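You operate a simulated robot arm through the tools that you are given. There is no shell and no other tool.

The job below is to be done with a simulated two-armed robot. You get a single attempt, and the scene is never put back.

## Task
Rack vial D1 in the pale socket and vial D2 in the dark one; file the loose zip bag.
Fine: the bag goes in the middle rack tray; shut the tray. Where these are worked on the way, their far stop is far enough and under half their travel is too little: middle rack tray.

The check looks at the end state, three seconds after you hand in, the way a careful person would. Anything else that was tipped, shoved, dropped, spilled or broken makes it a failure.

## Robot
Two 7-joint arms with two-finger parallel grippers on one trunk, on a base that moves. Base frame: it is fixed to the floor where the robot stands at the start and does not move with it; the origin is under the middle of the robot, x ahead of it, y to its left, z up. Readings come in m, rad, newtons and seconds.
The left shoulder is at the start at [0.02, 0.113, 1.247], the right one opposite. With the tool pointing down near the work surface each hand reaches from about 0.2 to 0.6 m from the robot's upright axis, wherever it stands, measured 20 degrees to its own side. Places, roughly: blue lid (20x14x4 cm) [0.5, -0.2, 0.9]; dark socket of the vial rack [0.6, 0.1, 0.9]; inside of the middle rack tray [0.7, -0.5, 0.8]; middle rack tray [0.7, -0.5, 0.8]; pale socket of the vial rack [0.6, 0.2, 0.9]. Payload 1.57 kg a hand.
The tool frame of a hand sits at the grasp point between the pads (the TCP): z along the fingers, y along the line on which they close. The tips reach 0.03 m beyond it. Largest opening 0.08 m; finger width 0.017, thickness 0.012; the body of the gripper, 0.04 by 0.082 m, starts 0.08 m behind the TCP.
Orientation is that of the tool frame in the base frame, as a unit quaternion [w, x, y, z]. With the fingers straight down and closing along the base's y, the tool's x points along the base's -x, its y along +y and its z along -z.

## Interface
- The arms move only by the tool move_arm. It takes "left_deltas", "right_deltas" or both (then of equal length, played together; a hand with none holds still); each is a list of rows, each a list of 6 numbers: the shift along the base's x, y, z in units of 30 mm (1.0 is 30 mm), then the turn, a rotation vector about the base's x, y, z in units of 4 degrees (1.0 is 4 degrees). In form: [[x, y, z, rx, ry, rz], ...]. A call has 1 to 20 rows; each row shifts and turns the commanded pose from where the row before left it. "left_gripper" and "right_gripper" are, for a hand that has rows, the gripper command, from -1 (shut) to 1 (fully open), values between in proportion, set as the call begins (left out, the last holds). A call with a number of a shift or a turn outside -1 to 1 is refused whole. Each row takes 0.2 s and may step no farther than 0.05 m and 0.15 rad from the row before; otherwise, or with a gripper value out of range, the whole call is refused. Where a pose cannot be reached the arm comes as near as it can. A force on the tool above 40 N (or 10 N above the force at the start of the call, whichever is more), or a blocked arm, ends the call early, and 0.2 s more pass. Each finger travels about 0.045 m/s and halts on what it meets, pressing with about 35 N; the grip force reading is that of the motor and also rises with nothing between the fingers. The clock runs only during rows and for 0.2 s after the last one: add rows that do not move to give the fingers time. It gives the time, the measured TCP pose, the force on the tool (base axes), the opening and the grip force at its end, in the units of the frame above (readings bear some noise), with the torque about the TCP (base axes, N m) and any sound that the robot's microphone picked up.
- Cameras (640 x 400 px; columns grow to the right, rows downward): "scene" is now at [0.0887, -0.0096, 1.3567]; the picture's right is [-0.12, -0.99, 0.00], its down [-0.71, 0.09, -0.70] and it looks along [0.70, -0.09, -0.71] (base axes); focal length 246 px, centre (320, 200). "left" rides on the left gripper at [0.072, 0.007, -0.122] in its tool frame; the picture's right is [-0.09, 1.00, 0.00], its down [-0.84, -0.08, -0.54] and it looks along [-0.54, -0.05, 0.84] (tool axes); focal length 238 px, centre (320, 200). "right" rides on the right gripper at [0.072, -0.007, -0.122] in its tool frame; the picture's right is [0.09, 1.00, 0.00], its down [-0.84, 0.08, -0.54] and it looks along [-0.54, 0.05, 0.84] (tool axes); focal length 238 px, centre (320, 200). There is no depth. A picture from a camera that has moved, and an enlarged one, comes with that camera's place and axes in the base frame and with its lens.
- camera(camera): a new picture of that camera. It takes no simulated time.
- raise_lower(by): moves the trunk up (or, below 0, down) by that many m; the arms and the scene camera ride with it, the base frame stays. It gives what a move gives, with no picture.
- roll_base(legs): drives the robot by 1 to 6 legs, each [ahead, left, turn to the left] in m, m and rad, along the robot's own axes; the way and the turn of a leg run together, so that a leg with both is an arc; at most 1.5 m and 3.142 rad a leg. The arms and the cameras ride along, it lands a little off, and it stops where it bumps. It gives what a move gives.
- pan_tilt(pan, tilt): turns the head with the scene camera to pan (to the left, within 1.396 rad either way) and tilt (down, from -0.506 to 1.204), counted from straight ahead of the robot. It gives what a move gives.
- close_up(camera, box): a new picture of the part [left, top, right, bottom] of that camera's present view, enlarged. It takes no simulated time.
- finish_job(): hands the job in; it is judged then, once.

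Places have to be worked out from the pictures, the camera data and where the tool is seen. Open the grippers and draw the arms clear of the work before you hand the job in, unless the task says otherwise.

The tools are called after "Request:" as a command line: name --argument value ..., lists and objects as JSON in quotes. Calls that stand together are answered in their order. move_arm: Moves the arms, as the interface text tells. Its arguments: {"type":"object","properties":{"left_deltas":{"type":"array","items":{"type":"array","items":{"type":"number"}}},"left_gripper":{"type":"number"},"right_deltas":{"type":"array","items":{"type":"array","items":{"type":"number"}}},"right_gripper":{"type":"number"}},"required":[]} The other tools are called the same way: raise_lower (by) moves the trunk up or down; roll_base (legs) drives the base; pan_tilt (pan, tilt) turns the head that bears the scene camera; camera (camera) takes a picture; close_up (camera, box) takes an enlarged picture of a part of a camera's view; finish_job () hands the job in.

At the start:

```text
t: 0.0
left_position: [0.3381, 0.0236, 1.1454]
left_orientation: [0.002, -0.001, 1.0, -0.001]
left_wrist_force: [-1.1, -0.2, -0.2]
left_moment: [-0.04, -0.01, 0.02]
left_grip_width: 0.08
left_gripper_force: 0.1
right_position: [0.3797, -0.2966, 1.1138]
right_orientation: [0.001, 0.0, 1.0, -0.001]
right_wrist_force: [0.4, -0.1, 0.5]
right_moment: [0.02, -0.02, -0.01]
right_grip_width: 0.0802
right_gripper_force: 0.1
trunk travel left (down, up): [-0.3, 0.27]
robot x, y, heading: [0.0012, 0.0002, 0.001]
head pan, tilt (commanded): [-0.122, 0.794]
```

scene: 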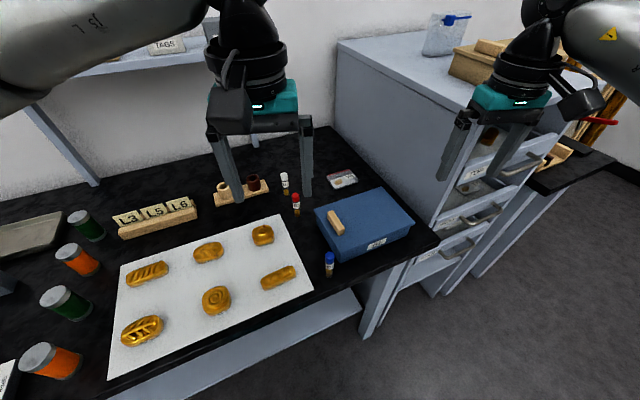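
right: 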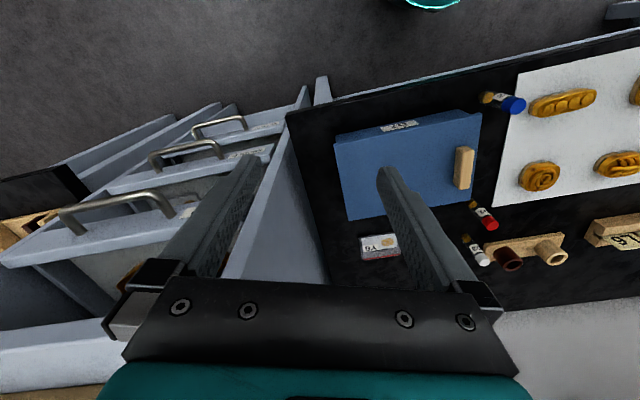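
left: 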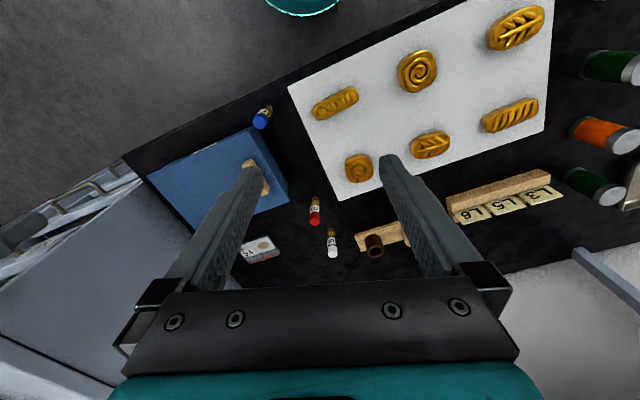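

I'll start by looking closely at the vials, the rack, the bag and the drawers.

Request:
close_up --camera "scene" --box '[200, 150, 360, 250]'

Request:
close_up --camera "left" --box '[230, 180, 430, 305]'

Request:
close_up --camera "right" --box '[340, 80, 580, 290]'

Request:
close_up --camera "scene" --box '[400, 100, 640, 300]'

```text
4.00 times, centred on (280, 200) of scene
camera zoom: at [0.0887, -0.0096, 1.3567], right [-0.12, -0.99, 0.0], down [-0.71, 0.09, -0.7], along [0.7, -0.09, -0.71], focal length 983 px, centre (480, 200)
```

zoom: 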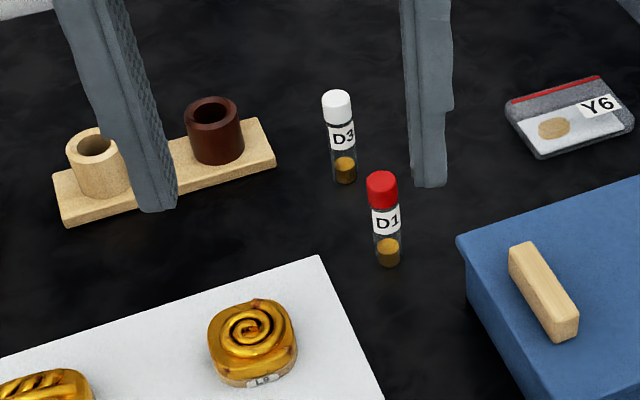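

```text
3.20 times, centred on (330, 242) of left
camera zoom: at [0.2655, 0.0308, 1.2656], right [0.09, 1.0, 0.0], down [0.84, -0.08, 0.54], along [0.54, -0.05, -0.84], focal length 763 px, centre (288, 64)
```

zoom: 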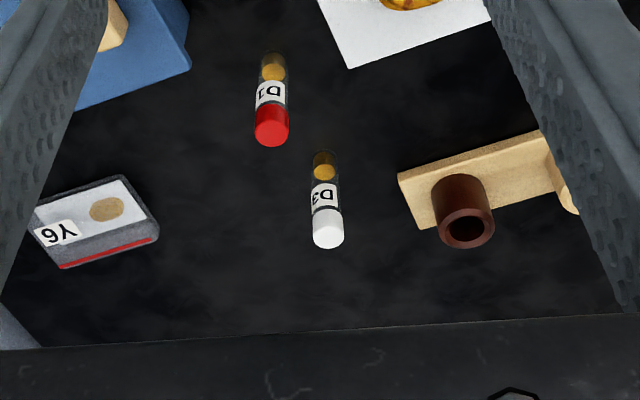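

```text
1.90 times, centred on (460, 185) of right
camera zoom: at [0.3083, -0.3025, 1.2343], right [-0.09, 1.0, 0.0], down [0.84, 0.08, 0.54], along [0.54, 0.05, -0.84], focal length 454 px, centre (53, 229)
```

zoom: 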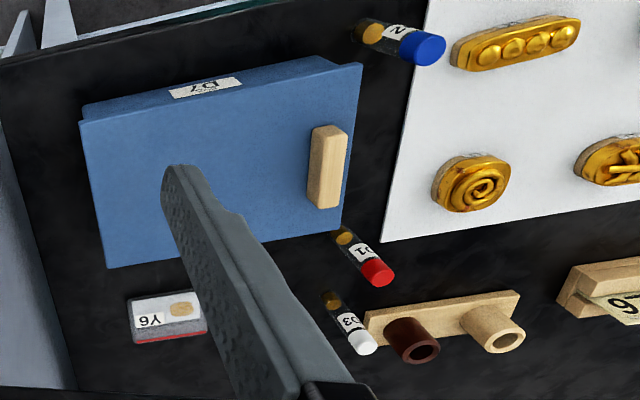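

```text
2.00 times, centred on (520, 200) of scene
camera zoom: at [0.0887, -0.0096, 1.3567], right [-0.12, -0.99, 0.0], down [-0.71, 0.09, -0.7], along [0.7, -0.09, -0.71], focal length 491 px, centre (-80, 200)
```

zoom: 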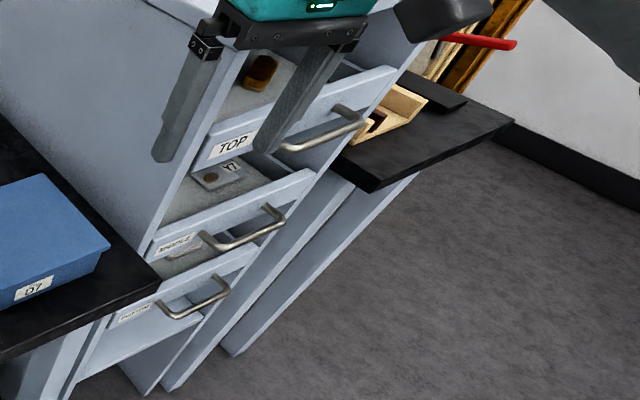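

Vials D1 (red), D3 (white) and a blue one are visible; I need the label on the blue one, and I'll inspect the Y6 bag, the drawers, and the top of the cabinet.

Request:
close_up --camera "scene" --box '[300, 180, 420, 280]'

Request:
close_up --camera "left" --box '[140, 90, 300, 190]'

Request:
close_up --camera "right" --box '[0, 80, 340, 300]'

Request:
close_up --camera "scene" --box '[320, 0, 640, 200]'

```text
4.00 times, centred on (360, 230) of scene
camera zoom: at [0.0887, -0.0096, 1.3567], right [-0.12, -0.99, 0.0], down [-0.71, 0.09, -0.7], along [0.7, -0.09, -0.71], focal length 983 px, centre (160, 80)
```

zoom: 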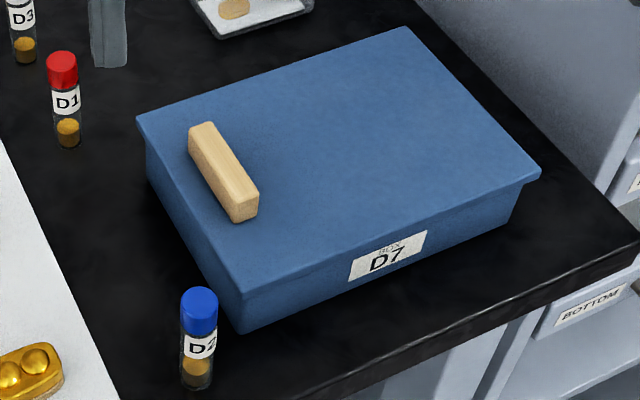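

```text
4.00 times, centred on (220, 140) of left
camera zoom: at [0.2655, 0.0308, 1.2656], right [0.09, 1.0, 0.0], down [0.84, -0.08, 0.54], along [0.54, -0.05, -0.84], focal length 953 px, centre (720, 440)
```

zoom: 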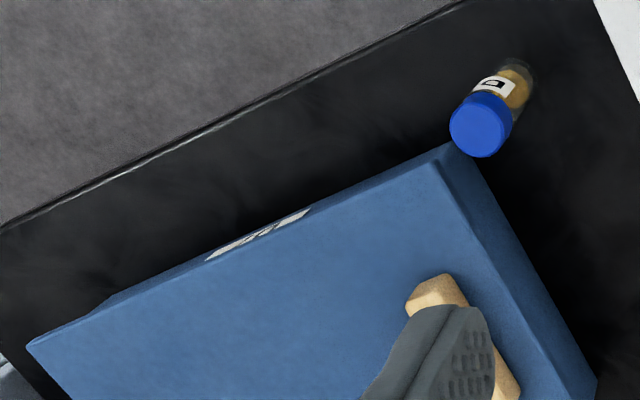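

```text
1.82 times, centred on (170, 190) of right
camera zoom: at [0.3083, -0.3025, 1.2343], right [-0.09, 1.0, 0.0], down [0.84, 0.08, 0.54], along [0.54, 0.05, -0.84], focal length 433 px, centre (593, 218)
```

zoom: 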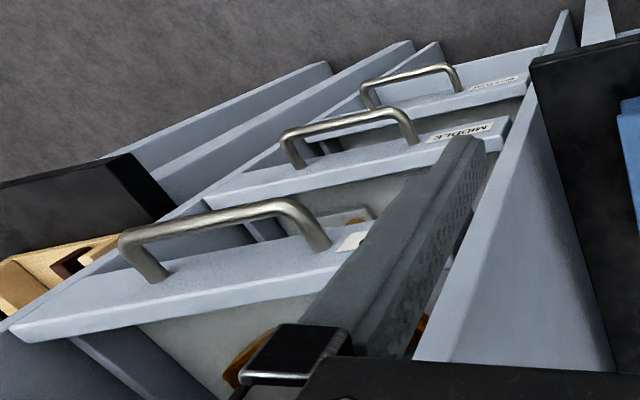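

```text
2.00 times, centred on (480, 100) of scene
camera zoom: at [0.0887, -0.0096, 1.3567], right [-0.12, -0.99, 0.0], down [-0.71, 0.09, -0.7], along [0.7, -0.09, -0.71], focal length 491 px, centre (0, 400)
```

zoom: 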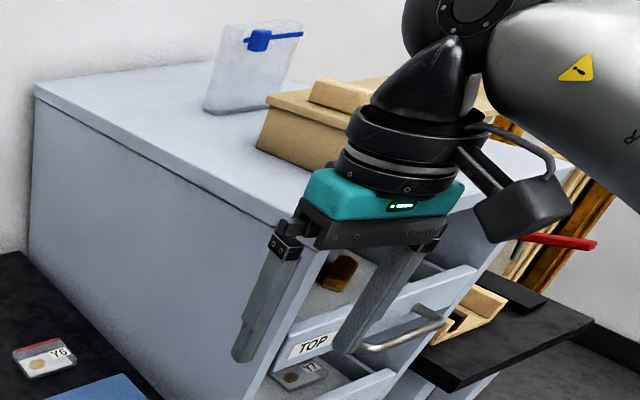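

Blue is D2, and Y6 is the loose bag on the bench (Y7 is already in a tray). I'll turn the head to look at the cabinet trays before doing anything.

Request:
pan_tilt --pan -0.7 --tilt 0.75

Request:
camera --camera "scene"

```text
t: 1.0
left_position: [0.3384, 0.0238, 1.1457]
left_orientation: [0.001, -0.001, 1.0, -0.001]
left_wrist_force: [-0.4, 0.4, -0.8]
left_moment: [-0.01, -0.01, -0.03]
left_grip_width: 0.0804
left_gripper_force: 0.1
right_position: [0.3805, -0.2949, 1.1125]
right_orientation: [0.0, 0.001, 1.0, 0.0]
right_wrist_force: [-0.7, -0.1, 0.1]
right_moment: [-0.02, -0.03, -0.03]
right_grip_width: 0.0797
right_gripper_force: 0.0
trunk travel left (down, up): [-0.3, 0.27]
robot x, y, heading: [0.0006, -0.0003, -0.003]
head pan, tilt (commanded): [-0.7, 0.75]
```

```text
taken
camera scene: at [0.0719, -0.053, 1.3603], right [-0.64, -0.77, 0.0], down [-0.52, 0.44, -0.73], along [0.56, -0.47, -0.68], focal length 246 px, centre (320, 200)
```

scene: 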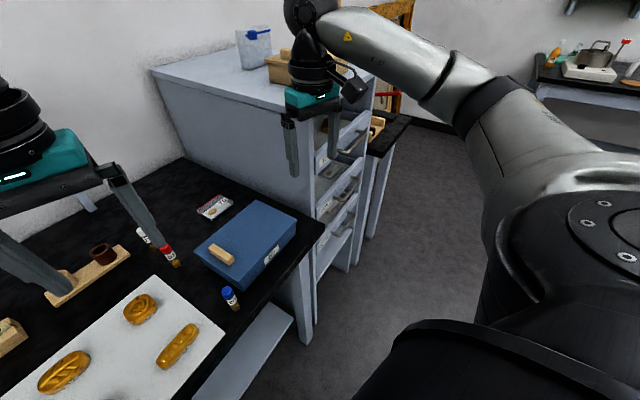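

Request:
close_up --camera "scene" --box '[270, 80, 430, 290]'

```text
1.90 times, centred on (350, 185) of scene
camera zoom: at [0.0719, -0.053, 1.3603], right [-0.64, -0.77, 0.0], down [-0.52, 0.44, -0.73], along [0.56, -0.47, -0.68], focal length 468 px, centre (263, 229)
```

zoom: 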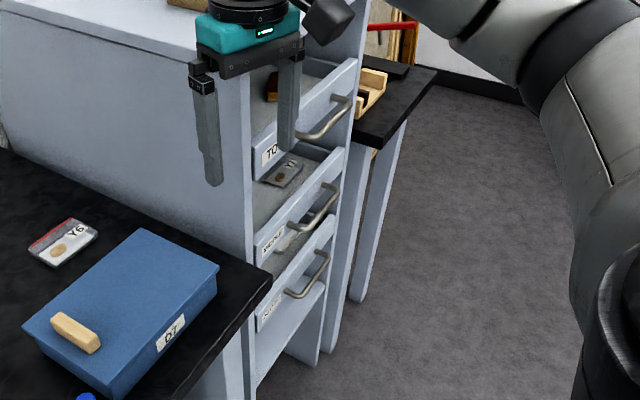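

The trays look shut, with the middle front's handle around (0.48, -0.53, 0.83). Next I'll look straight down to see how much room the base has before the bench.

Request:
pan_tilt --pan -0.3 --tilt 1.2

Request:
camera --camera "scene"

Request:
pan_tilt --pan 0.5 --tilt 0.8

Request:
camera --camera "scene"

```text
t: 1.9
left_position: [0.3379, 0.0235, 1.144]
left_orientation: [0.0, -0.001, 1.0, -0.001]
left_wrist_force: [-0.3, 0.5, -0.6]
left_moment: [0.0, 0.01, 0.02]
left_grip_width: 0.0798
left_gripper_force: 0.0
right_position: [0.3802, -0.2966, 1.1132]
right_orientation: [0.0, 0.0, 1.0, 0.0]
right_wrist_force: [-0.5, -0.5, -0.6]
right_moment: [-0.02, 0.0, 0.0]
right_grip_width: 0.0801
right_gripper_force: 0.1
trunk travel left (down, up): [-0.3, 0.27]
robot x, y, heading: [0.0023, 0.0016, -0.001]
head pan, tilt (commanded): [-0.3, 1.201]
```

```text
taken
camera scene: at [0.0618, -0.0163, 1.3286], right [-0.3, -0.96, 0.0], down [-0.89, 0.28, -0.36], along [0.35, -0.11, -0.93], focal length 246 px, centre (320, 200)
```

scene: 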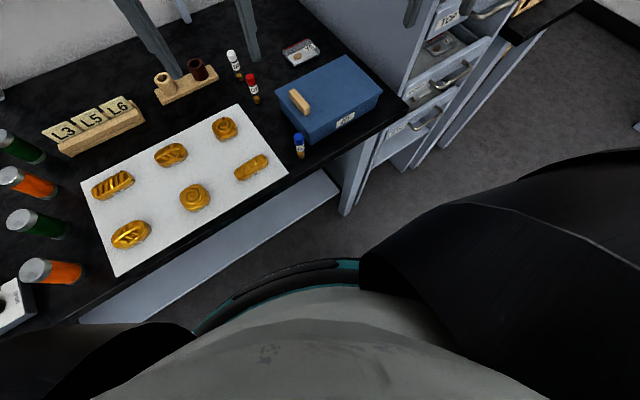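

```text
t: 3.0
left_position: [0.3382, 0.0247, 1.1442]
left_orientation: [0.002, 0.0, 1.0, -0.001]
left_wrist_force: [-0.3, 0.3, 0.4]
left_moment: [0.0, 0.0, -0.01]
left_grip_width: 0.0802
left_gripper_force: 0.0
right_position: [0.3811, -0.2962, 1.1137]
right_orientation: [0.0, -0.001, 1.0, 0.0]
right_wrist_force: [-0.3, 0.2, -0.1]
right_moment: [0.0, -0.02, -0.01]
right_grip_width: 0.0799
right_gripper_force: 0.0
trunk travel left (down, up): [-0.3, 0.27]
robot x, y, heading: [0.0026, -0.0006, -0.002]
head pan, tilt (commanded): [0.499, 0.799]
```

```text
taken
camera scene: at [0.0793, 0.0388, 1.3563], right [0.48, -0.88, 0.0], down [-0.63, -0.34, -0.7], along [0.61, 0.33, -0.72], focal length 246 px, centre (320, 200)
```

scene: 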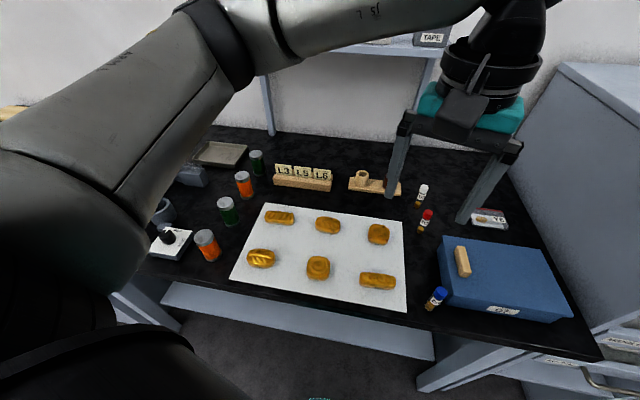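

The bench edge is rotated about 19° to my left, about 0.27 m from my axis, and the floor in front of the base looks free below the top. I'll turn left 0.33 rad to face it squarely, then check.

Request:
roll_base --legs '[[0, 0, 0.33]]'

Request:
pan_tilt --pan 0.0 --tilt 1.15

Request:
camera --camera "scene"

Request:
camera --camera "right"

```text
t: 4.5
left_position: [0.312, 0.1322, 1.1454]
left_orientation: [0.002, -0.165, 0.986, 0.0]
left_wrist_force: [-0.1, -0.8, 0.2]
left_moment: [0.0, -0.02, -0.02]
left_grip_width: 0.08
left_gripper_force: 0.0
right_position: [0.4557, -0.1571, 1.1127]
right_orientation: [0.0, -0.163, 0.987, 0.0]
right_wrist_force: [-0.7, 0.8, 1.3]
right_moment: [-0.02, -0.03, -0.01]
right_grip_width: 0.0799
right_gripper_force: 0.1
trunk travel left (down, up): [-0.3, 0.27]
robot x, y, heading: [0.0027, 0.0026, 0.332]
head pan, tilt (commanded): [0.499, 0.799]
```

```text
t: 5.4
left_position: [0.312, 0.1321, 1.1435]
left_orientation: [0.001, -0.166, 0.986, -0.001]
left_wrist_force: [0.1, 0.2, 0.1]
left_moment: [-0.02, -0.01, 0.01]
left_grip_width: 0.0801
left_gripper_force: 0.1
right_position: [0.4543, -0.1568, 1.1141]
right_orientation: [0.0, -0.163, 0.987, 0.0]
right_wrist_force: [0.1, 0.0, -0.6]
right_moment: [0.01, 0.01, 0.05]
right_grip_width: 0.0801
right_gripper_force: 0.1
trunk travel left (down, up): [-0.3, 0.27]
robot x, y, heading: [0.0001, 0.0001, 0.335]
head pan, tilt (commanded): [0.0, 1.15]
```

```text
taken
camera scene: at [0.0642, 0.0229, 1.3315], right [0.32, -0.95, 0.0], down [-0.86, -0.3, -0.41], along [0.39, 0.13, -0.91], focal length 246 px, centre (320, 200)
```

scene: 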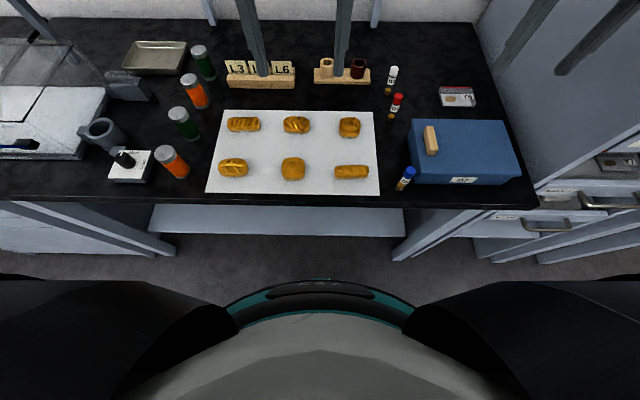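

```text
taken
camera right: at [0.3896, -0.1867, 1.2343], right [-0.41, 0.91, 0.0], down [0.77, 0.34, 0.54], along [0.49, 0.22, -0.84], focal length 238 px, centre (320, 200)
```

right: 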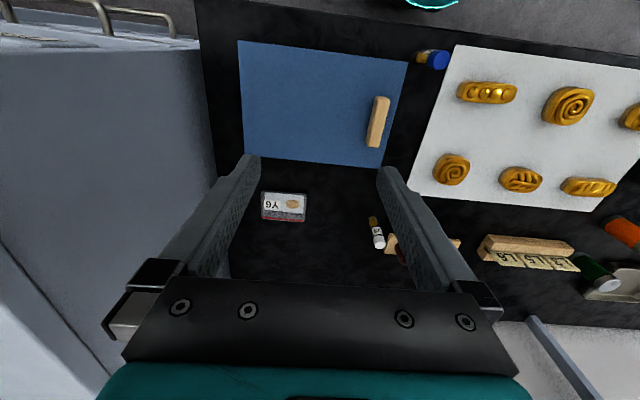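

The robot now faces the bench squarely, and the base front (about 0.2 m) has over 0.1 m of free floor before the low shelf. I'll roll ahead 0.10 m to bring the rack within reach.

Request:
roll_base --legs '[[0.1, 0, 0]]'

Request:
pan_tilt --pan -0.15 --tilt 0.95

Request:
camera --camera "scene"

Request:
camera --camera "right"

Request:
camera --camera "left"

```text
t: 6.5
left_position: [0.4071, 0.1645, 1.1449]
left_orientation: [0.001, -0.165, 0.986, -0.001]
left_wrist_force: [0.4, -0.2, 0.7]
left_moment: [-0.02, 0.0, -0.04]
left_grip_width: 0.0801
left_gripper_force: 0.1
right_position: [0.5506, -0.1239, 1.1122]
right_orientation: [-0.001, -0.165, 0.986, 0.0]
right_wrist_force: [-0.1, 1.0, 0.1]
right_moment: [-0.05, 0.02, -0.03]
right_grip_width: 0.0799
right_gripper_force: 0.1
trunk travel left (down, up): [-0.3, 0.27]
robot x, y, heading: [0.0936, 0.0315, 0.329]
head pan, tilt (commanded): [0.0, 1.15]
```

```text
t: 7.3
left_position: [0.4062, 0.1649, 1.1448]
left_orientation: [0.001, -0.165, 0.986, -0.001]
left_wrist_force: [-0.1, -0.2, -0.7]
left_moment: [0.0, 0.05, 0.0]
left_grip_width: 0.08
left_gripper_force: 0.0
right_position: [0.5495, -0.1245, 1.112]
right_orientation: [0.001, -0.165, 0.986, 0.0]
right_wrist_force: [-0.4, 0.3, -0.6]
right_moment: [-0.02, -0.01, 0.01]
right_grip_width: 0.0802
right_gripper_force: 0.0
trunk travel left (down, up): [-0.3, 0.27]
robot x, y, heading: [0.0974, 0.0314, 0.331]
head pan, tilt (commanded): [-0.15, 0.949]
```

```text
taken
camera scene: at [0.174, 0.0489, 1.3448], right [0.18, -0.98, 0.0], down [-0.8, -0.15, -0.58], along [0.57, 0.1, -0.81], focal length 246 px, centre (320, 200)
```

scene: 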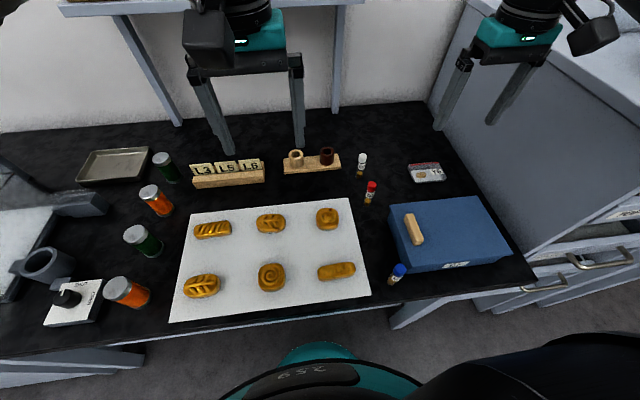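

```text
taken
camera right: at [0.4843, -0.1543, 1.2344], right [-0.41, 0.91, 0.0], down [0.77, 0.34, 0.54], along [0.49, 0.22, -0.84], focal length 238 px, centre (320, 200)
```

right: 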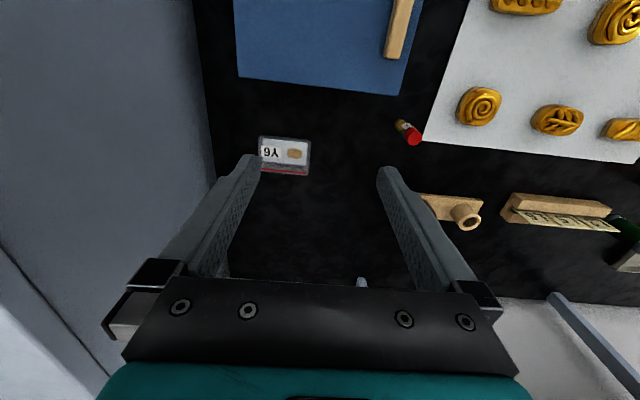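

```text
taken
camera left: at [0.3359, 0.1477, 1.2656], right [-0.24, 0.97, 0.0], down [0.82, 0.2, 0.54], along [0.53, 0.13, -0.84], focal length 238 px, centre (320, 200)
```

left: 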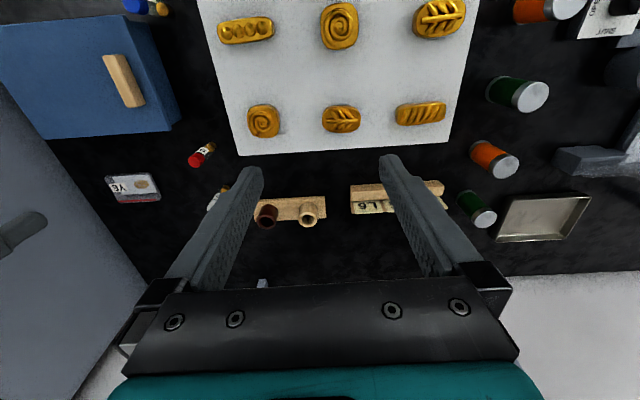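

Rolled in cleanly. Now enlarged views of the vials, rack and bag from the scene and left cameras so I can triangulate.

Request:
close_up --camera "scene" --box '[270, 130, 430, 230]'

Request:
close_up --camera "scene" --box '[360, 200, 520, 300]'

Request:
close_up --camera "left" --box '[180, 130, 340, 230]'

Request:
close_up --camera "right" --box '[360, 110, 520, 240]'

```text
4.00 times, centred on (350, 180) of scene
camera zoom: at [0.174, 0.0489, 1.3448], right [0.18, -0.98, 0.0], down [-0.8, -0.15, -0.58], along [0.57, 0.1, -0.81], focal length 983 px, centre (200, 280)
```

zoom: 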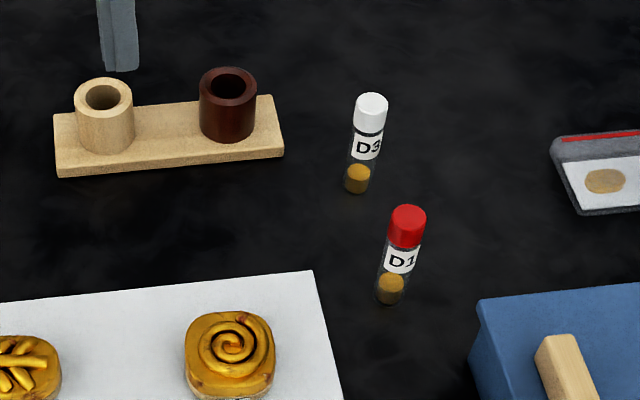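

```text
4.00 times, centred on (440, 250) of scene
camera zoom: at [0.174, 0.0489, 1.3448], right [0.18, -0.98, 0.0], down [-0.8, -0.15, -0.58], along [0.57, 0.1, -0.81], focal length 983 px, centre (-160, 0)
```

zoom: 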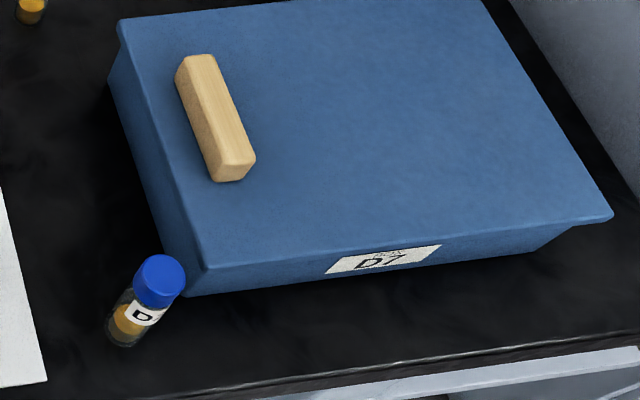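

```text
4.00 times, centred on (260, 180) of left
camera zoom: at [0.3359, 0.1477, 1.2656], right [-0.24, 0.97, 0.0], down [0.82, 0.2, 0.54], along [0.53, 0.13, -0.84], focal length 953 px, centre (560, 280)
```

zoom: 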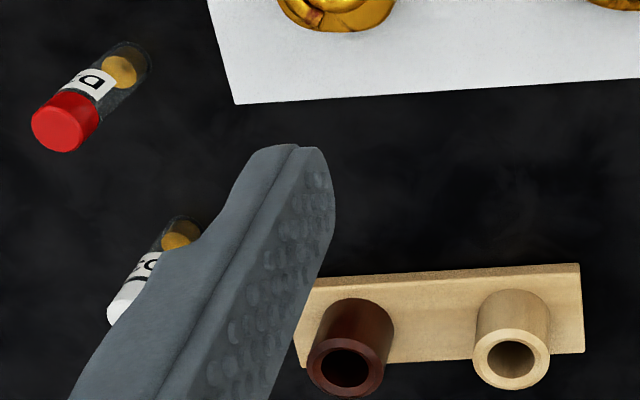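

```text
3.08 times, centred on (440, 175) of right
camera zoom: at [0.4843, -0.1543, 1.2344], right [-0.41, 0.91, 0.0], down [0.77, 0.34, 0.54], along [0.49, 0.22, -0.84], focal length 733 px, centre (-49, 277)
```

zoom: 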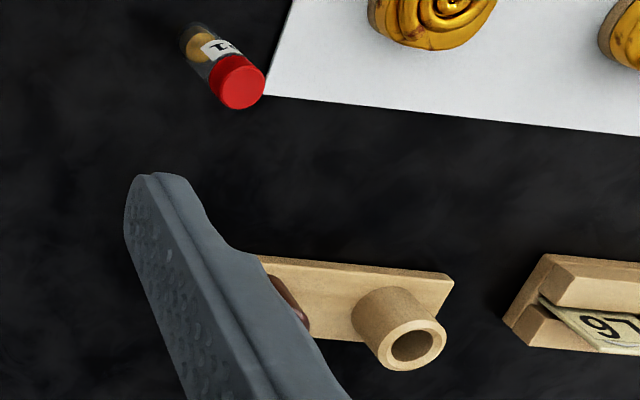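

Triangulated: D1 ≈ (0.525, -0.002, cap top 0.934), D2 ≈ (0.345, -0.06), D3 ≈ (0.61, 0.025), dark socket ≈ (0.633, 0.115), pale ≈ (0.613, 0.191), rims ≈ 0.907. I'll swing the left hand aside and bring the right hand above D1.

Request:
move_arm --right_deltas '[[-0.102, 0.51, -0.342, 0, 0, 0], [-0.102, 0.51, -0.342, 0, 0, 0], [-0.102, 0.51, -0.342, 0, 0, 0], [-0.102, 0.51, -0.342, 0, 0, 0], [-0.102, 0.51, -0.342, 0, 0, 0], [-0.102, 0.51, -0.342, 0, 0, 0], [-0.102, 0.51, -0.342, 0, 0, 0], [-0.102, 0.51, -0.342, 0, 0, 0]]' --left_deltas '[[-0.339, 0.985, 0, 0, 0, 0], [-0.339, 0.985, 0, 0, 0, 0], [-0.339, 0.985, 0, 0, 0, 0], [-0.339, 0.985, 0, 0, 0, 0], [-0.339, 0.985, 0, 0, 0, 0], [-0.339, 0.985, 0, 0, 0, 0], [-0.339, 0.985, 0, 0, 0, 0], [-0.339, 0.985, 0, 0, 0, 0]]'

Request:
camera --camera "right"

Request:
camera --camera "scene"

```text
t: 9.1
left_position: [0.3245, 0.4038, 1.143]
left_orientation: [0.001, -0.163, 0.987, -0.001]
left_wrist_force: [0.8, -0.6, -0.5]
left_moment: [0.02, 0.0, 0.03]
left_grip_width: 0.0799
left_gripper_force: 0.1
right_position: [0.5244, -0.0003, 1.0299]
right_orientation: [0.001, -0.164, 0.986, 0.0]
right_wrist_force: [-0.3, -0.5, 0.0]
right_moment: [-0.05, -0.03, 0.02]
right_grip_width: 0.0802
right_gripper_force: 0.2
trunk travel left (down, up): [-0.3, 0.27]
robot x, y, heading: [0.0933, 0.0314, 0.324]
head pan, tilt (commanded): [-0.15, 0.949]
```

```text
taken
camera right: at [0.4587, -0.03, 1.1517], right [-0.41, 0.91, 0.0], down [0.77, 0.34, 0.54], along [0.49, 0.22, -0.84], focal length 238 px, centre (320, 200)
```

right: 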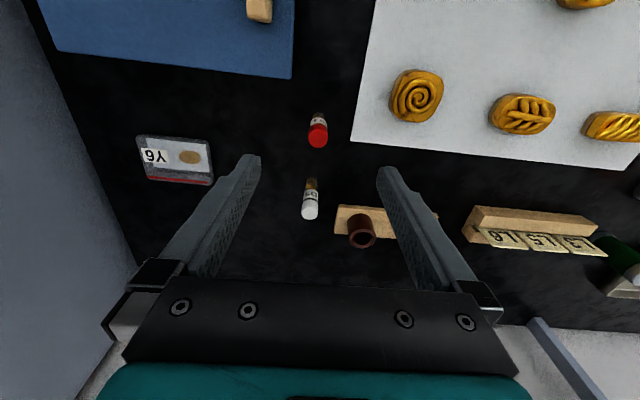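

```text
taken
camera scene: at [0.1737, 0.0494, 1.3448], right [0.18, -0.98, 0.0], down [-0.8, -0.15, -0.58], along [0.57, 0.1, -0.81], focal length 246 px, centre (320, 200)
```

scene: 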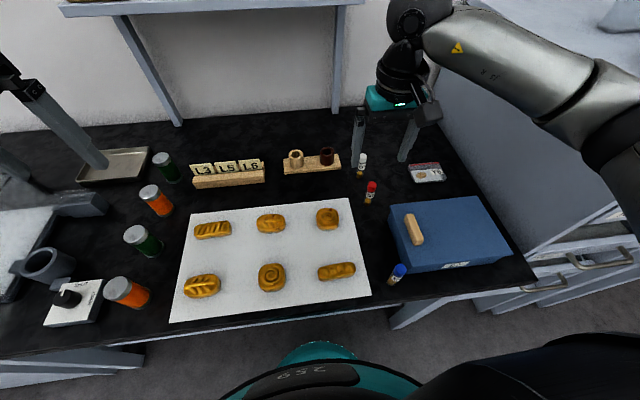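

The right camera puts D1's cap at (0.5247, -0.0024), matching the triangulation. Descending to just above the cap for a last check.

Request:
move_arm --right_deltas '[[0, -0.035, -0.6, 0, 0, 0], [0, -0.035, -0.6, 0, 0, 0]]'

Request:
camera --camera "right"

```text
t: 9.7
left_position: [0.3247, 0.4013, 1.1442]
left_orientation: [0.0, -0.165, 0.986, 0.0]
left_wrist_force: [-0.7, 0.5, -0.5]
left_moment: [0.03, 0.05, 0.04]
left_grip_width: 0.0799
left_gripper_force: 0.2
right_position: [0.5256, -0.0061, 0.9945]
right_orientation: [0.0, -0.164, 0.987, 0.001]
right_wrist_force: [0.2, -1.2, -0.6]
right_moment: [0.0, -0.02, 0.01]
right_grip_width: 0.0796
right_gripper_force: 0.1
trunk travel left (down, up): [-0.3, 0.27]
robot x, y, heading: [0.0932, 0.0324, 0.328]
head pan, tilt (commanded): [-0.15, 0.949]
```

```text
taken
camera right: at [0.4598, -0.0348, 1.1158], right [-0.41, 0.91, 0.0], down [0.77, 0.34, 0.54], along [0.49, 0.22, -0.84], focal length 238 px, centre (320, 200)
```

right: 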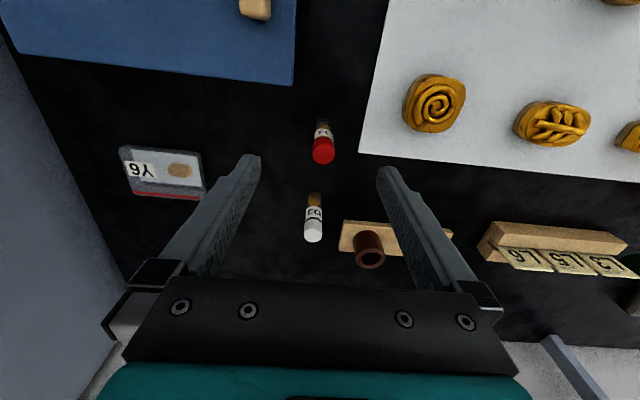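

D1 is centred between the fingers. Descending to a top-of-vial grasp (TCP ≈ 0.932) and then closing.

Request:
move_arm --right_deltas '[[0, 0, -0.515, 0, 0, 0], [0, 0, -0.515, 0, 0, 0], [0, 0, -0.515, 0, 0, 0], [0, 0, -0.515, 0, 0, 0]]'

Request:
camera --camera "right"

```text
t: 10.7
left_position: [0.3262, 0.4014, 1.1436]
left_orientation: [0.001, -0.165, 0.986, -0.001]
left_wrist_force: [0.4, -0.6, -0.2]
left_moment: [-0.01, 0.01, -0.03]
left_grip_width: 0.0799
left_gripper_force: 0.0
right_position: [0.5262, -0.0066, 0.9308]
right_orientation: [0.0, -0.164, 0.987, 0.0]
right_wrist_force: [-0.4, 0.4, 1.1]
right_moment: [0.0, -0.01, 0.01]
right_grip_width: 0.08
right_gripper_force: 0.0
trunk travel left (down, up): [-0.3, 0.27]
robot x, y, heading: [0.0935, 0.0343, 0.331]
head pan, tilt (commanded): [-0.15, 0.949]
```

```text
taken
camera right: at [0.4604, -0.0345, 1.0527], right [-0.41, 0.91, 0.0], down [0.77, 0.34, 0.54], along [0.49, 0.22, -0.84], focal length 238 px, centre (320, 200)
```

right: 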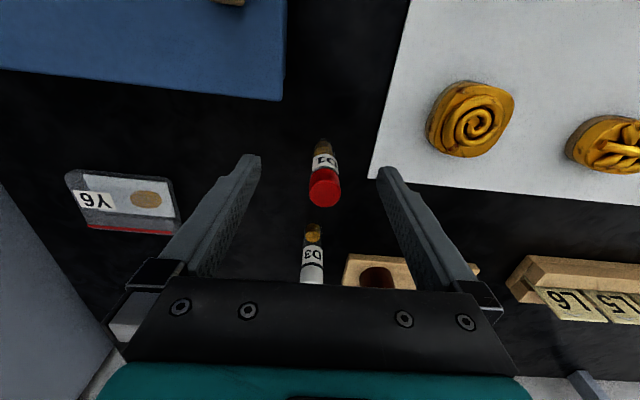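

Cap sits right at the grasp point (pixel ~ (324,190)). Closing on D1.

Request:
move_arm --right_deltas '[[0, 0, 0, 0, 0, 0], [0, 0, 0, 0, 0, 0], [0, 0, 0, 0, 0, 0], [0, 0, 0, 0, 0, 0], [0, 0, 0, 0, 0, 0], [0, 0, 0, 0, 0, 0]]' --right_gripper -1

Request:
camera --camera "right"

```text
t: 12.1
left_position: [0.3243, 0.4012, 1.1426]
left_orientation: [0.0, -0.165, 0.986, 0.0]
left_wrist_force: [-0.6, 0.0, 0.4]
left_moment: [0.01, 0.0, 0.0]
left_grip_width: 0.08
left_gripper_force: 0.1
right_position: [0.526, -0.0053, 0.9309]
right_orientation: [0.0, -0.164, 0.986, 0.0]
right_wrist_force: [-0.2, -0.5, 0.0]
right_moment: [-0.01, 0.02, 0.0]
right_grip_width: 0.0171
right_gripper_force: 32.3
trunk travel left (down, up): [-0.3, 0.27]
robot x, y, heading: [0.0941, 0.0294, 0.33]
head pan, tilt (commanded): [-0.15, 0.949]
```

```text
taken
camera right: at [0.4604, -0.0345, 1.0529], right [-0.41, 0.91, 0.0], down [0.77, 0.34, 0.54], along [0.49, 0.22, -0.84], focal length 238 px, centre (320, 200)
```

right: 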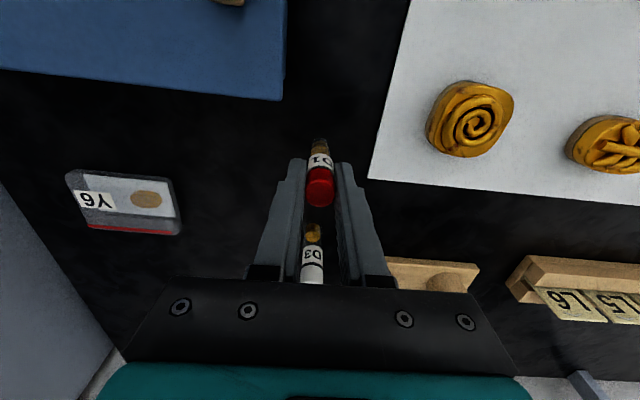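

Gripped (width 17 mm). I'll zoom to see how the vial sits relative to the pads, then lift.

Request:
close_up --camera "right" --box '[270, 120, 370, 220]'

Request:
move_arm --right_deltas '[[0, 0, 0.8, 0, 0, 0], [0, 0, 0.8, 0, 0, 0], [0, 0, 0.8, 0, 0, 0], [0, 0, 0.8, 0, 0, 0], [0, 0, 0.8, 0, 0, 0]]'

Request:
close_up --camera "right" --box '[270, 120, 370, 220]'

```text
4.00 times, centred on (320, 170) of right
camera zoom: at [0.4604, -0.0345, 1.0529], right [-0.41, 0.91, 0.0], down [0.77, 0.34, 0.54], along [0.49, 0.22, -0.84], focal length 953 px, centre (320, 320)
```

zoom: 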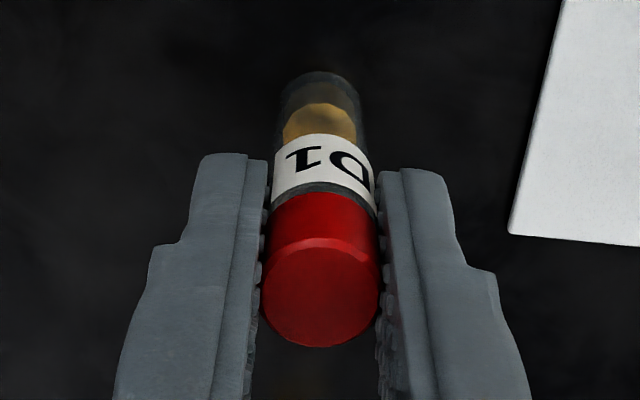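

```text
t: 13.3
left_position: [0.3244, 0.4004, 1.1441]
left_orientation: [0.0, -0.165, 0.986, -0.002]
left_wrist_force: [-0.2, -1.0, 0.6]
left_moment: [0.04, 0.01, -0.03]
left_grip_width: 0.0801
left_gripper_force: 0.0
right_position: [0.5244, -0.0059, 1.0529]
right_orientation: [0.0, -0.164, 0.986, 0.0]
right_wrist_force: [0.0, 0.5, 0.3]
right_moment: [0.03, 0.01, 0.03]
right_grip_width: 0.017
right_gripper_force: 31.9
trunk travel left (down, up): [-0.3, 0.27]
robot x, y, heading: [0.0989, 0.0317, 0.331]
head pan, tilt (commanded): [-0.15, 0.949]
```

```text
4.00 times, centred on (320, 170) of right
camera zoom: at [0.4591, -0.0355, 1.1738], right [-0.41, 0.91, 0.0], down [0.77, 0.34, 0.54], along [0.49, 0.22, -0.84], focal length 953 px, centre (320, 320)
```

zoom: 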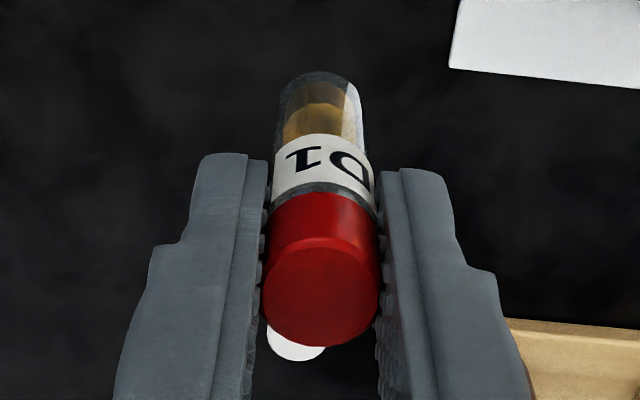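

D1 is held firmly and vertical, its centre about on the TCP. Moving it high over to above the pale socket.

Request:
move_arm --right_deltas '[[0.369, 0.821, 0, 0, 0, 0], [0.369, 0.821, 0, 0, 0, 0], [0.369, 0.821, 0, 0, 0, 0], [0.369, 0.821, 0, 0, 0, 0], [0.369, 0.821, 0, 0, 0, 0], [0.369, 0.821, 0, 0, 0, 0], [0.369, 0.821, 0, 0, 0, 0], [0.369, 0.821, 0, 0, 0, 0]]'

Request:
camera --camera "right"

Request:
camera --camera "scene"

Request:
close_up --camera "scene" --box '[250, 70, 410, 230]'

```text
t: 15.1
left_position: [0.3247, 0.4027, 1.1424]
left_orientation: [0.001, -0.166, 0.986, -0.001]
left_wrist_force: [0.5, -0.2, 0.4]
left_moment: [0.02, -0.04, 0.01]
left_grip_width: 0.08
left_gripper_force: 0.1
right_position: [0.6121, 0.1936, 1.0526]
right_orientation: [0.0, -0.166, 0.986, -0.001]
right_wrist_force: [-1.4, 0.0, -0.2]
right_moment: [-0.05, -0.01, 0.01]
right_grip_width: 0.0174
right_gripper_force: 31.7
trunk travel left (down, up): [-0.3, 0.27]
robot x, y, heading: [0.0948, 0.0306, 0.33]
head pan, tilt (commanded): [-0.15, 0.949]
```

```text
taken
camera right: at [0.547, 0.1642, 1.1751], right [-0.41, 0.91, 0.0], down [0.77, 0.35, 0.54], along [0.49, 0.22, -0.84], focal length 238 px, centre (320, 200)
```

right: 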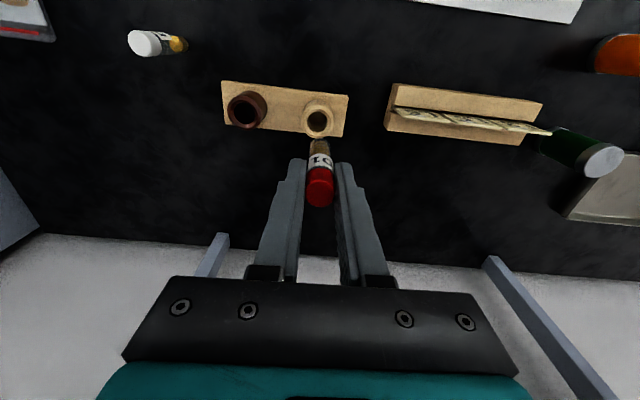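

```text
taken
camera scene: at [0.1737, 0.0498, 1.3448], right [0.18, -0.98, 0.0], down [-0.8, -0.15, -0.58], along [0.57, 0.1, -0.81], focal length 246 px, centre (320, 200)
```

scene: 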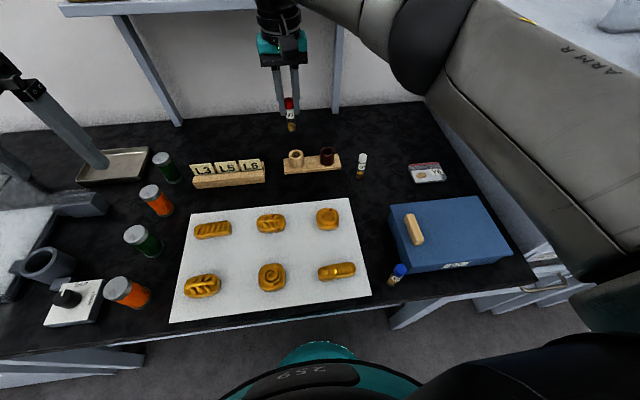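

```text
2.50 times, centred on (330, 150) of scene
camera zoom: at [0.1737, 0.0498, 1.3448], right [0.18, -0.98, 0.0], down [-0.8, -0.15, -0.58], along [0.57, 0.1, -0.81], focal length 614 px, centre (295, 325)
```

zoom: 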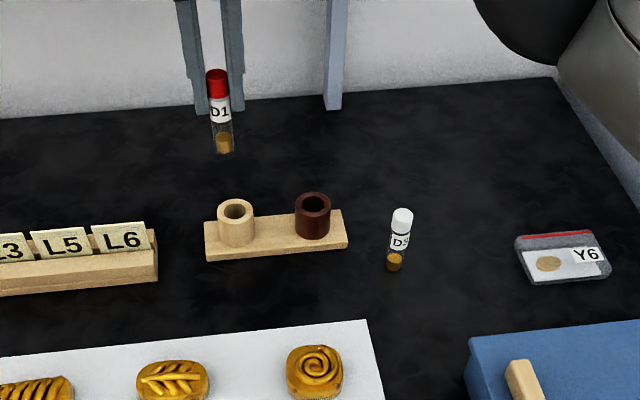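

Reached with room to spare. I'll zoom the right camera to get the pale socket's rim centre precisely.

Request:
close_up --camera "right" --box '[220, 70, 380, 210]'

```text
2.86 times, centred on (300, 140) of right
camera zoom: at [0.547, 0.1642, 1.1751], right [-0.41, 0.91, 0.0], down [0.77, 0.35, 0.54], along [0.49, 0.22, -0.84], focal length 681 px, centre (377, 371)
```

zoom: 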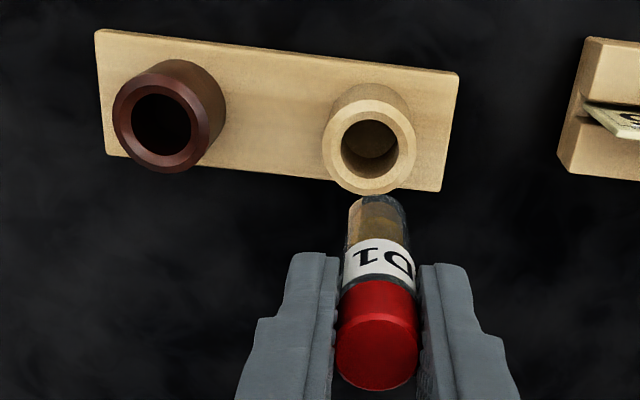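

Rim centre works out at (0.613, 0.1905); the vial is about 3 mm off sideways. Correcting and descending to just above the rim.

Request:
move_arm --right_deltas '[[0.01, -0.113, 0, 0, 0, 0], [0, 0, -0.7, 0, 0, 0], [0, 0, -0.7, 0, 0, 0], [0, 0, -0.7, 0, 0, 0]]'

Request:
close_up --camera "right" --box '[220, 90, 380, 230]'

Request:
close_up --camera "scene" --box '[250, 100, 350, 190]'

```text
t: 16.1
left_position: [0.3254, 0.4012, 1.1436]
left_orientation: [0.001, -0.165, 0.986, -0.001]
left_wrist_force: [1.1, -0.8, 0.0]
left_moment: [0.01, -0.01, -0.02]
left_grip_width: 0.0801
left_gripper_force: 0.0
right_position: [0.6153, 0.1888, 0.9877]
right_orientation: [0.0, -0.164, 0.986, 0.0]
right_wrist_force: [-0.4, 0.5, 0.0]
right_moment: [0.0, 0.02, 0.0]
right_grip_width: 0.0174
right_gripper_force: 32.2
trunk travel left (down, up): [-0.3, 0.27]
robot x, y, heading: [0.0917, 0.0323, 0.33]
head pan, tilt (commanded): [-0.15, 0.949]
```

```text
2.86 times, centred on (300, 160) of right
camera zoom: at [0.5496, 0.1598, 1.1097], right [-0.41, 0.91, 0.0], down [0.77, 0.34, 0.54], along [0.49, 0.22, -0.84], focal length 681 px, centre (377, 314)
```

zoom: 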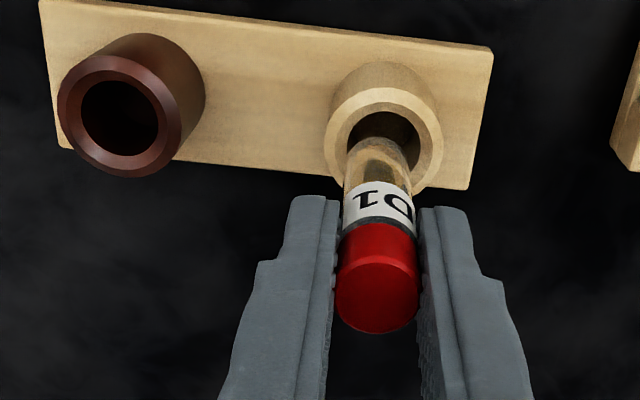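

```text
4.44 times, centred on (300, 145) of scene
camera zoom: at [0.1741, 0.0489, 1.3448], right [0.18, -0.98, 0.0], down [-0.8, -0.15, -0.58], along [0.57, 0.1, -0.81], focal length 1092 px, centre (409, 444)
```

zoom: 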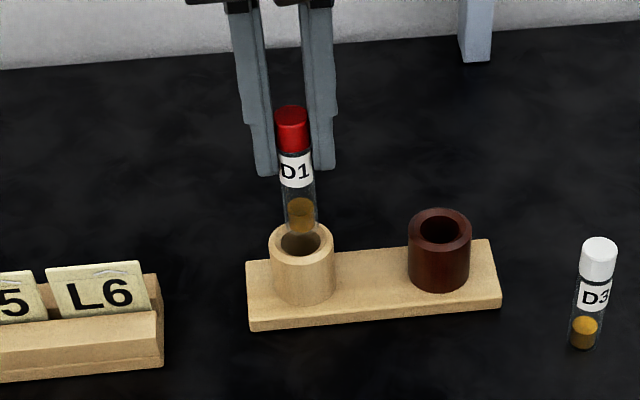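

Roughly aligned, but I want a sharper measure of the fore/aft offset before lowering further.

Request:
close_up --camera "right" --box '[285, 100, 365, 180]'

Request:
close_up --camera "scene" --box '[280, 115, 325, 175]'

Request:
camera --camera "left"

```text
5.00 times, centred on (325, 140) of right
camera zoom: at [0.5496, 0.1598, 1.1097], right [-0.41, 0.91, 0.0], down [0.77, 0.34, 0.54], along [0.49, 0.22, -0.84], focal length 1192 px, centre (295, 500)
```

zoom: 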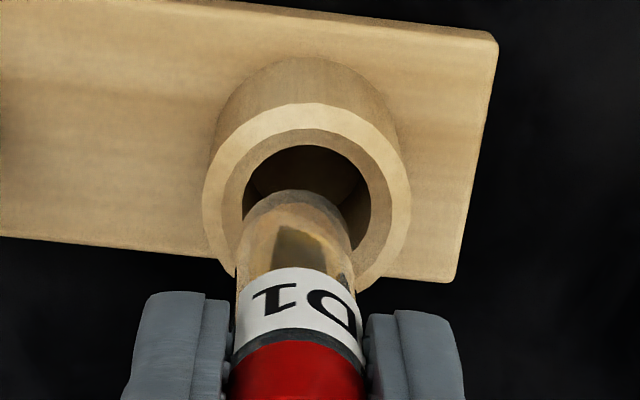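

```text
6.67 times, centred on (302, 145) of scene
camera zoom: at [0.1741, 0.0489, 1.3448], right [0.18, -0.98, 0.0], down [-0.8, -0.15, -0.58], along [0.57, 0.1, -0.81], focal length 1638 px, centre (437, 567)
```

zoom: 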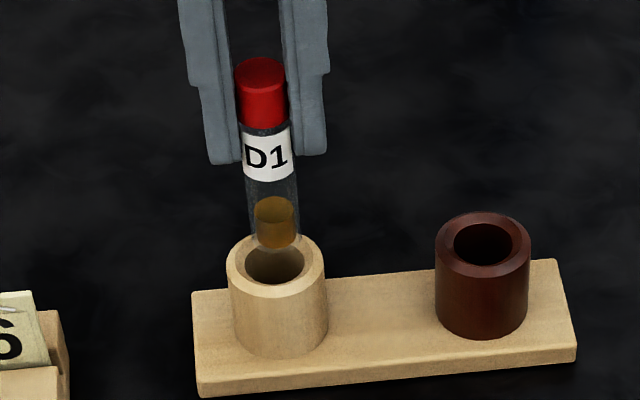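

```text
taken
camera left: at [0.2544, 0.3849, 1.2642], right [-0.24, 0.97, 0.0], down [0.82, 0.2, 0.54], along [0.53, 0.13, -0.84], focal length 238 px, centre (320, 200)
```

left: 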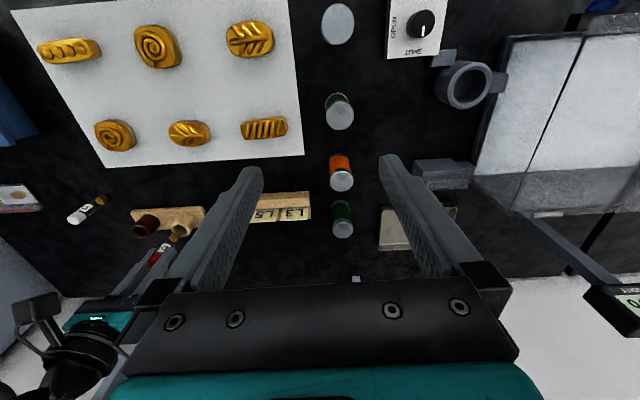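

Combining both views the vial is about 2.5 mm too far ahead and 1 mm right of the hole's centre. Correcting, then lowering about 1 cm into the socket.

Request:
move_arm --right_deltas '[[-0.09, 0.01, 0, 0, 0, 0], [0, 0, -0.25, 0, 0, 0], [0, 0, -0.25, 0, 0, 0], [0, 0, -0.25, 0, 0, 0]]'

Request:
close_up --camera "right" --box '[285, 100, 365, 180]'

Request:
close_up --camera "scene" --box '[280, 115, 325, 175]'

```text
t: 17.1
left_position: [0.3261, 0.4018, 1.1443]
left_orientation: [0.001, -0.165, 0.986, 0.0]
left_wrist_force: [-0.2, 0.2, 0.1]
left_moment: [0.01, 0.0, 0.0]
left_grip_width: 0.0798
left_gripper_force: 0.0
right_position: [0.6103, 0.1884, 0.9666]
right_orientation: [0.0, -0.164, 0.986, 0.0]
right_wrist_force: [-0.1, 0.2, 0.0]
right_moment: [0.02, 0.01, -0.02]
right_grip_width: 0.0171
right_gripper_force: 32.0
trunk travel left (down, up): [-0.3, 0.27]
robot x, y, heading: [0.0964, 0.0322, 0.335]
head pan, tilt (commanded): [-0.15, 0.949]
```

```text
5.00 times, centred on (325, 140) of right
camera zoom: at [0.5457, 0.1605, 1.0881], right [-0.41, 0.91, 0.0], down [0.77, 0.34, 0.54], along [0.49, 0.22, -0.84], focal length 1192 px, centre (295, 500)
```

zoom: 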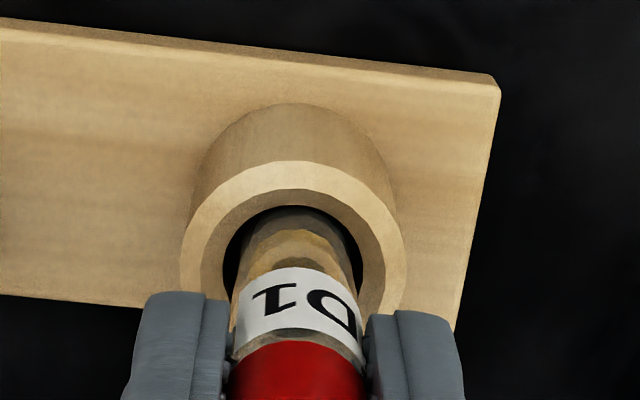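

```text
6.67 times, centred on (302, 145) of scene
camera zoom: at [0.1741, 0.0489, 1.3448], right [0.18, -0.98, 0.0], down [-0.8, -0.15, -0.58], along [0.57, 0.1, -0.81], focal length 1638 px, centre (437, 567)
```

zoom: 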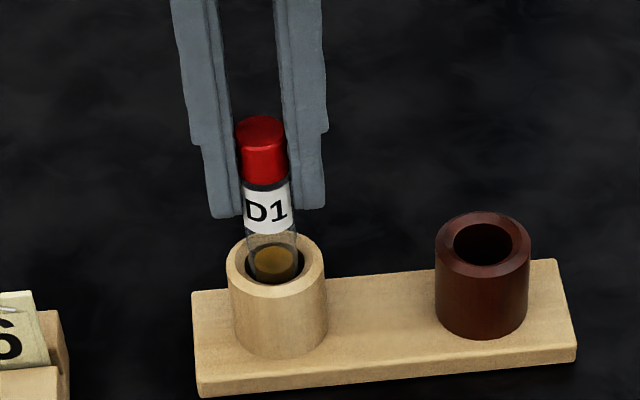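

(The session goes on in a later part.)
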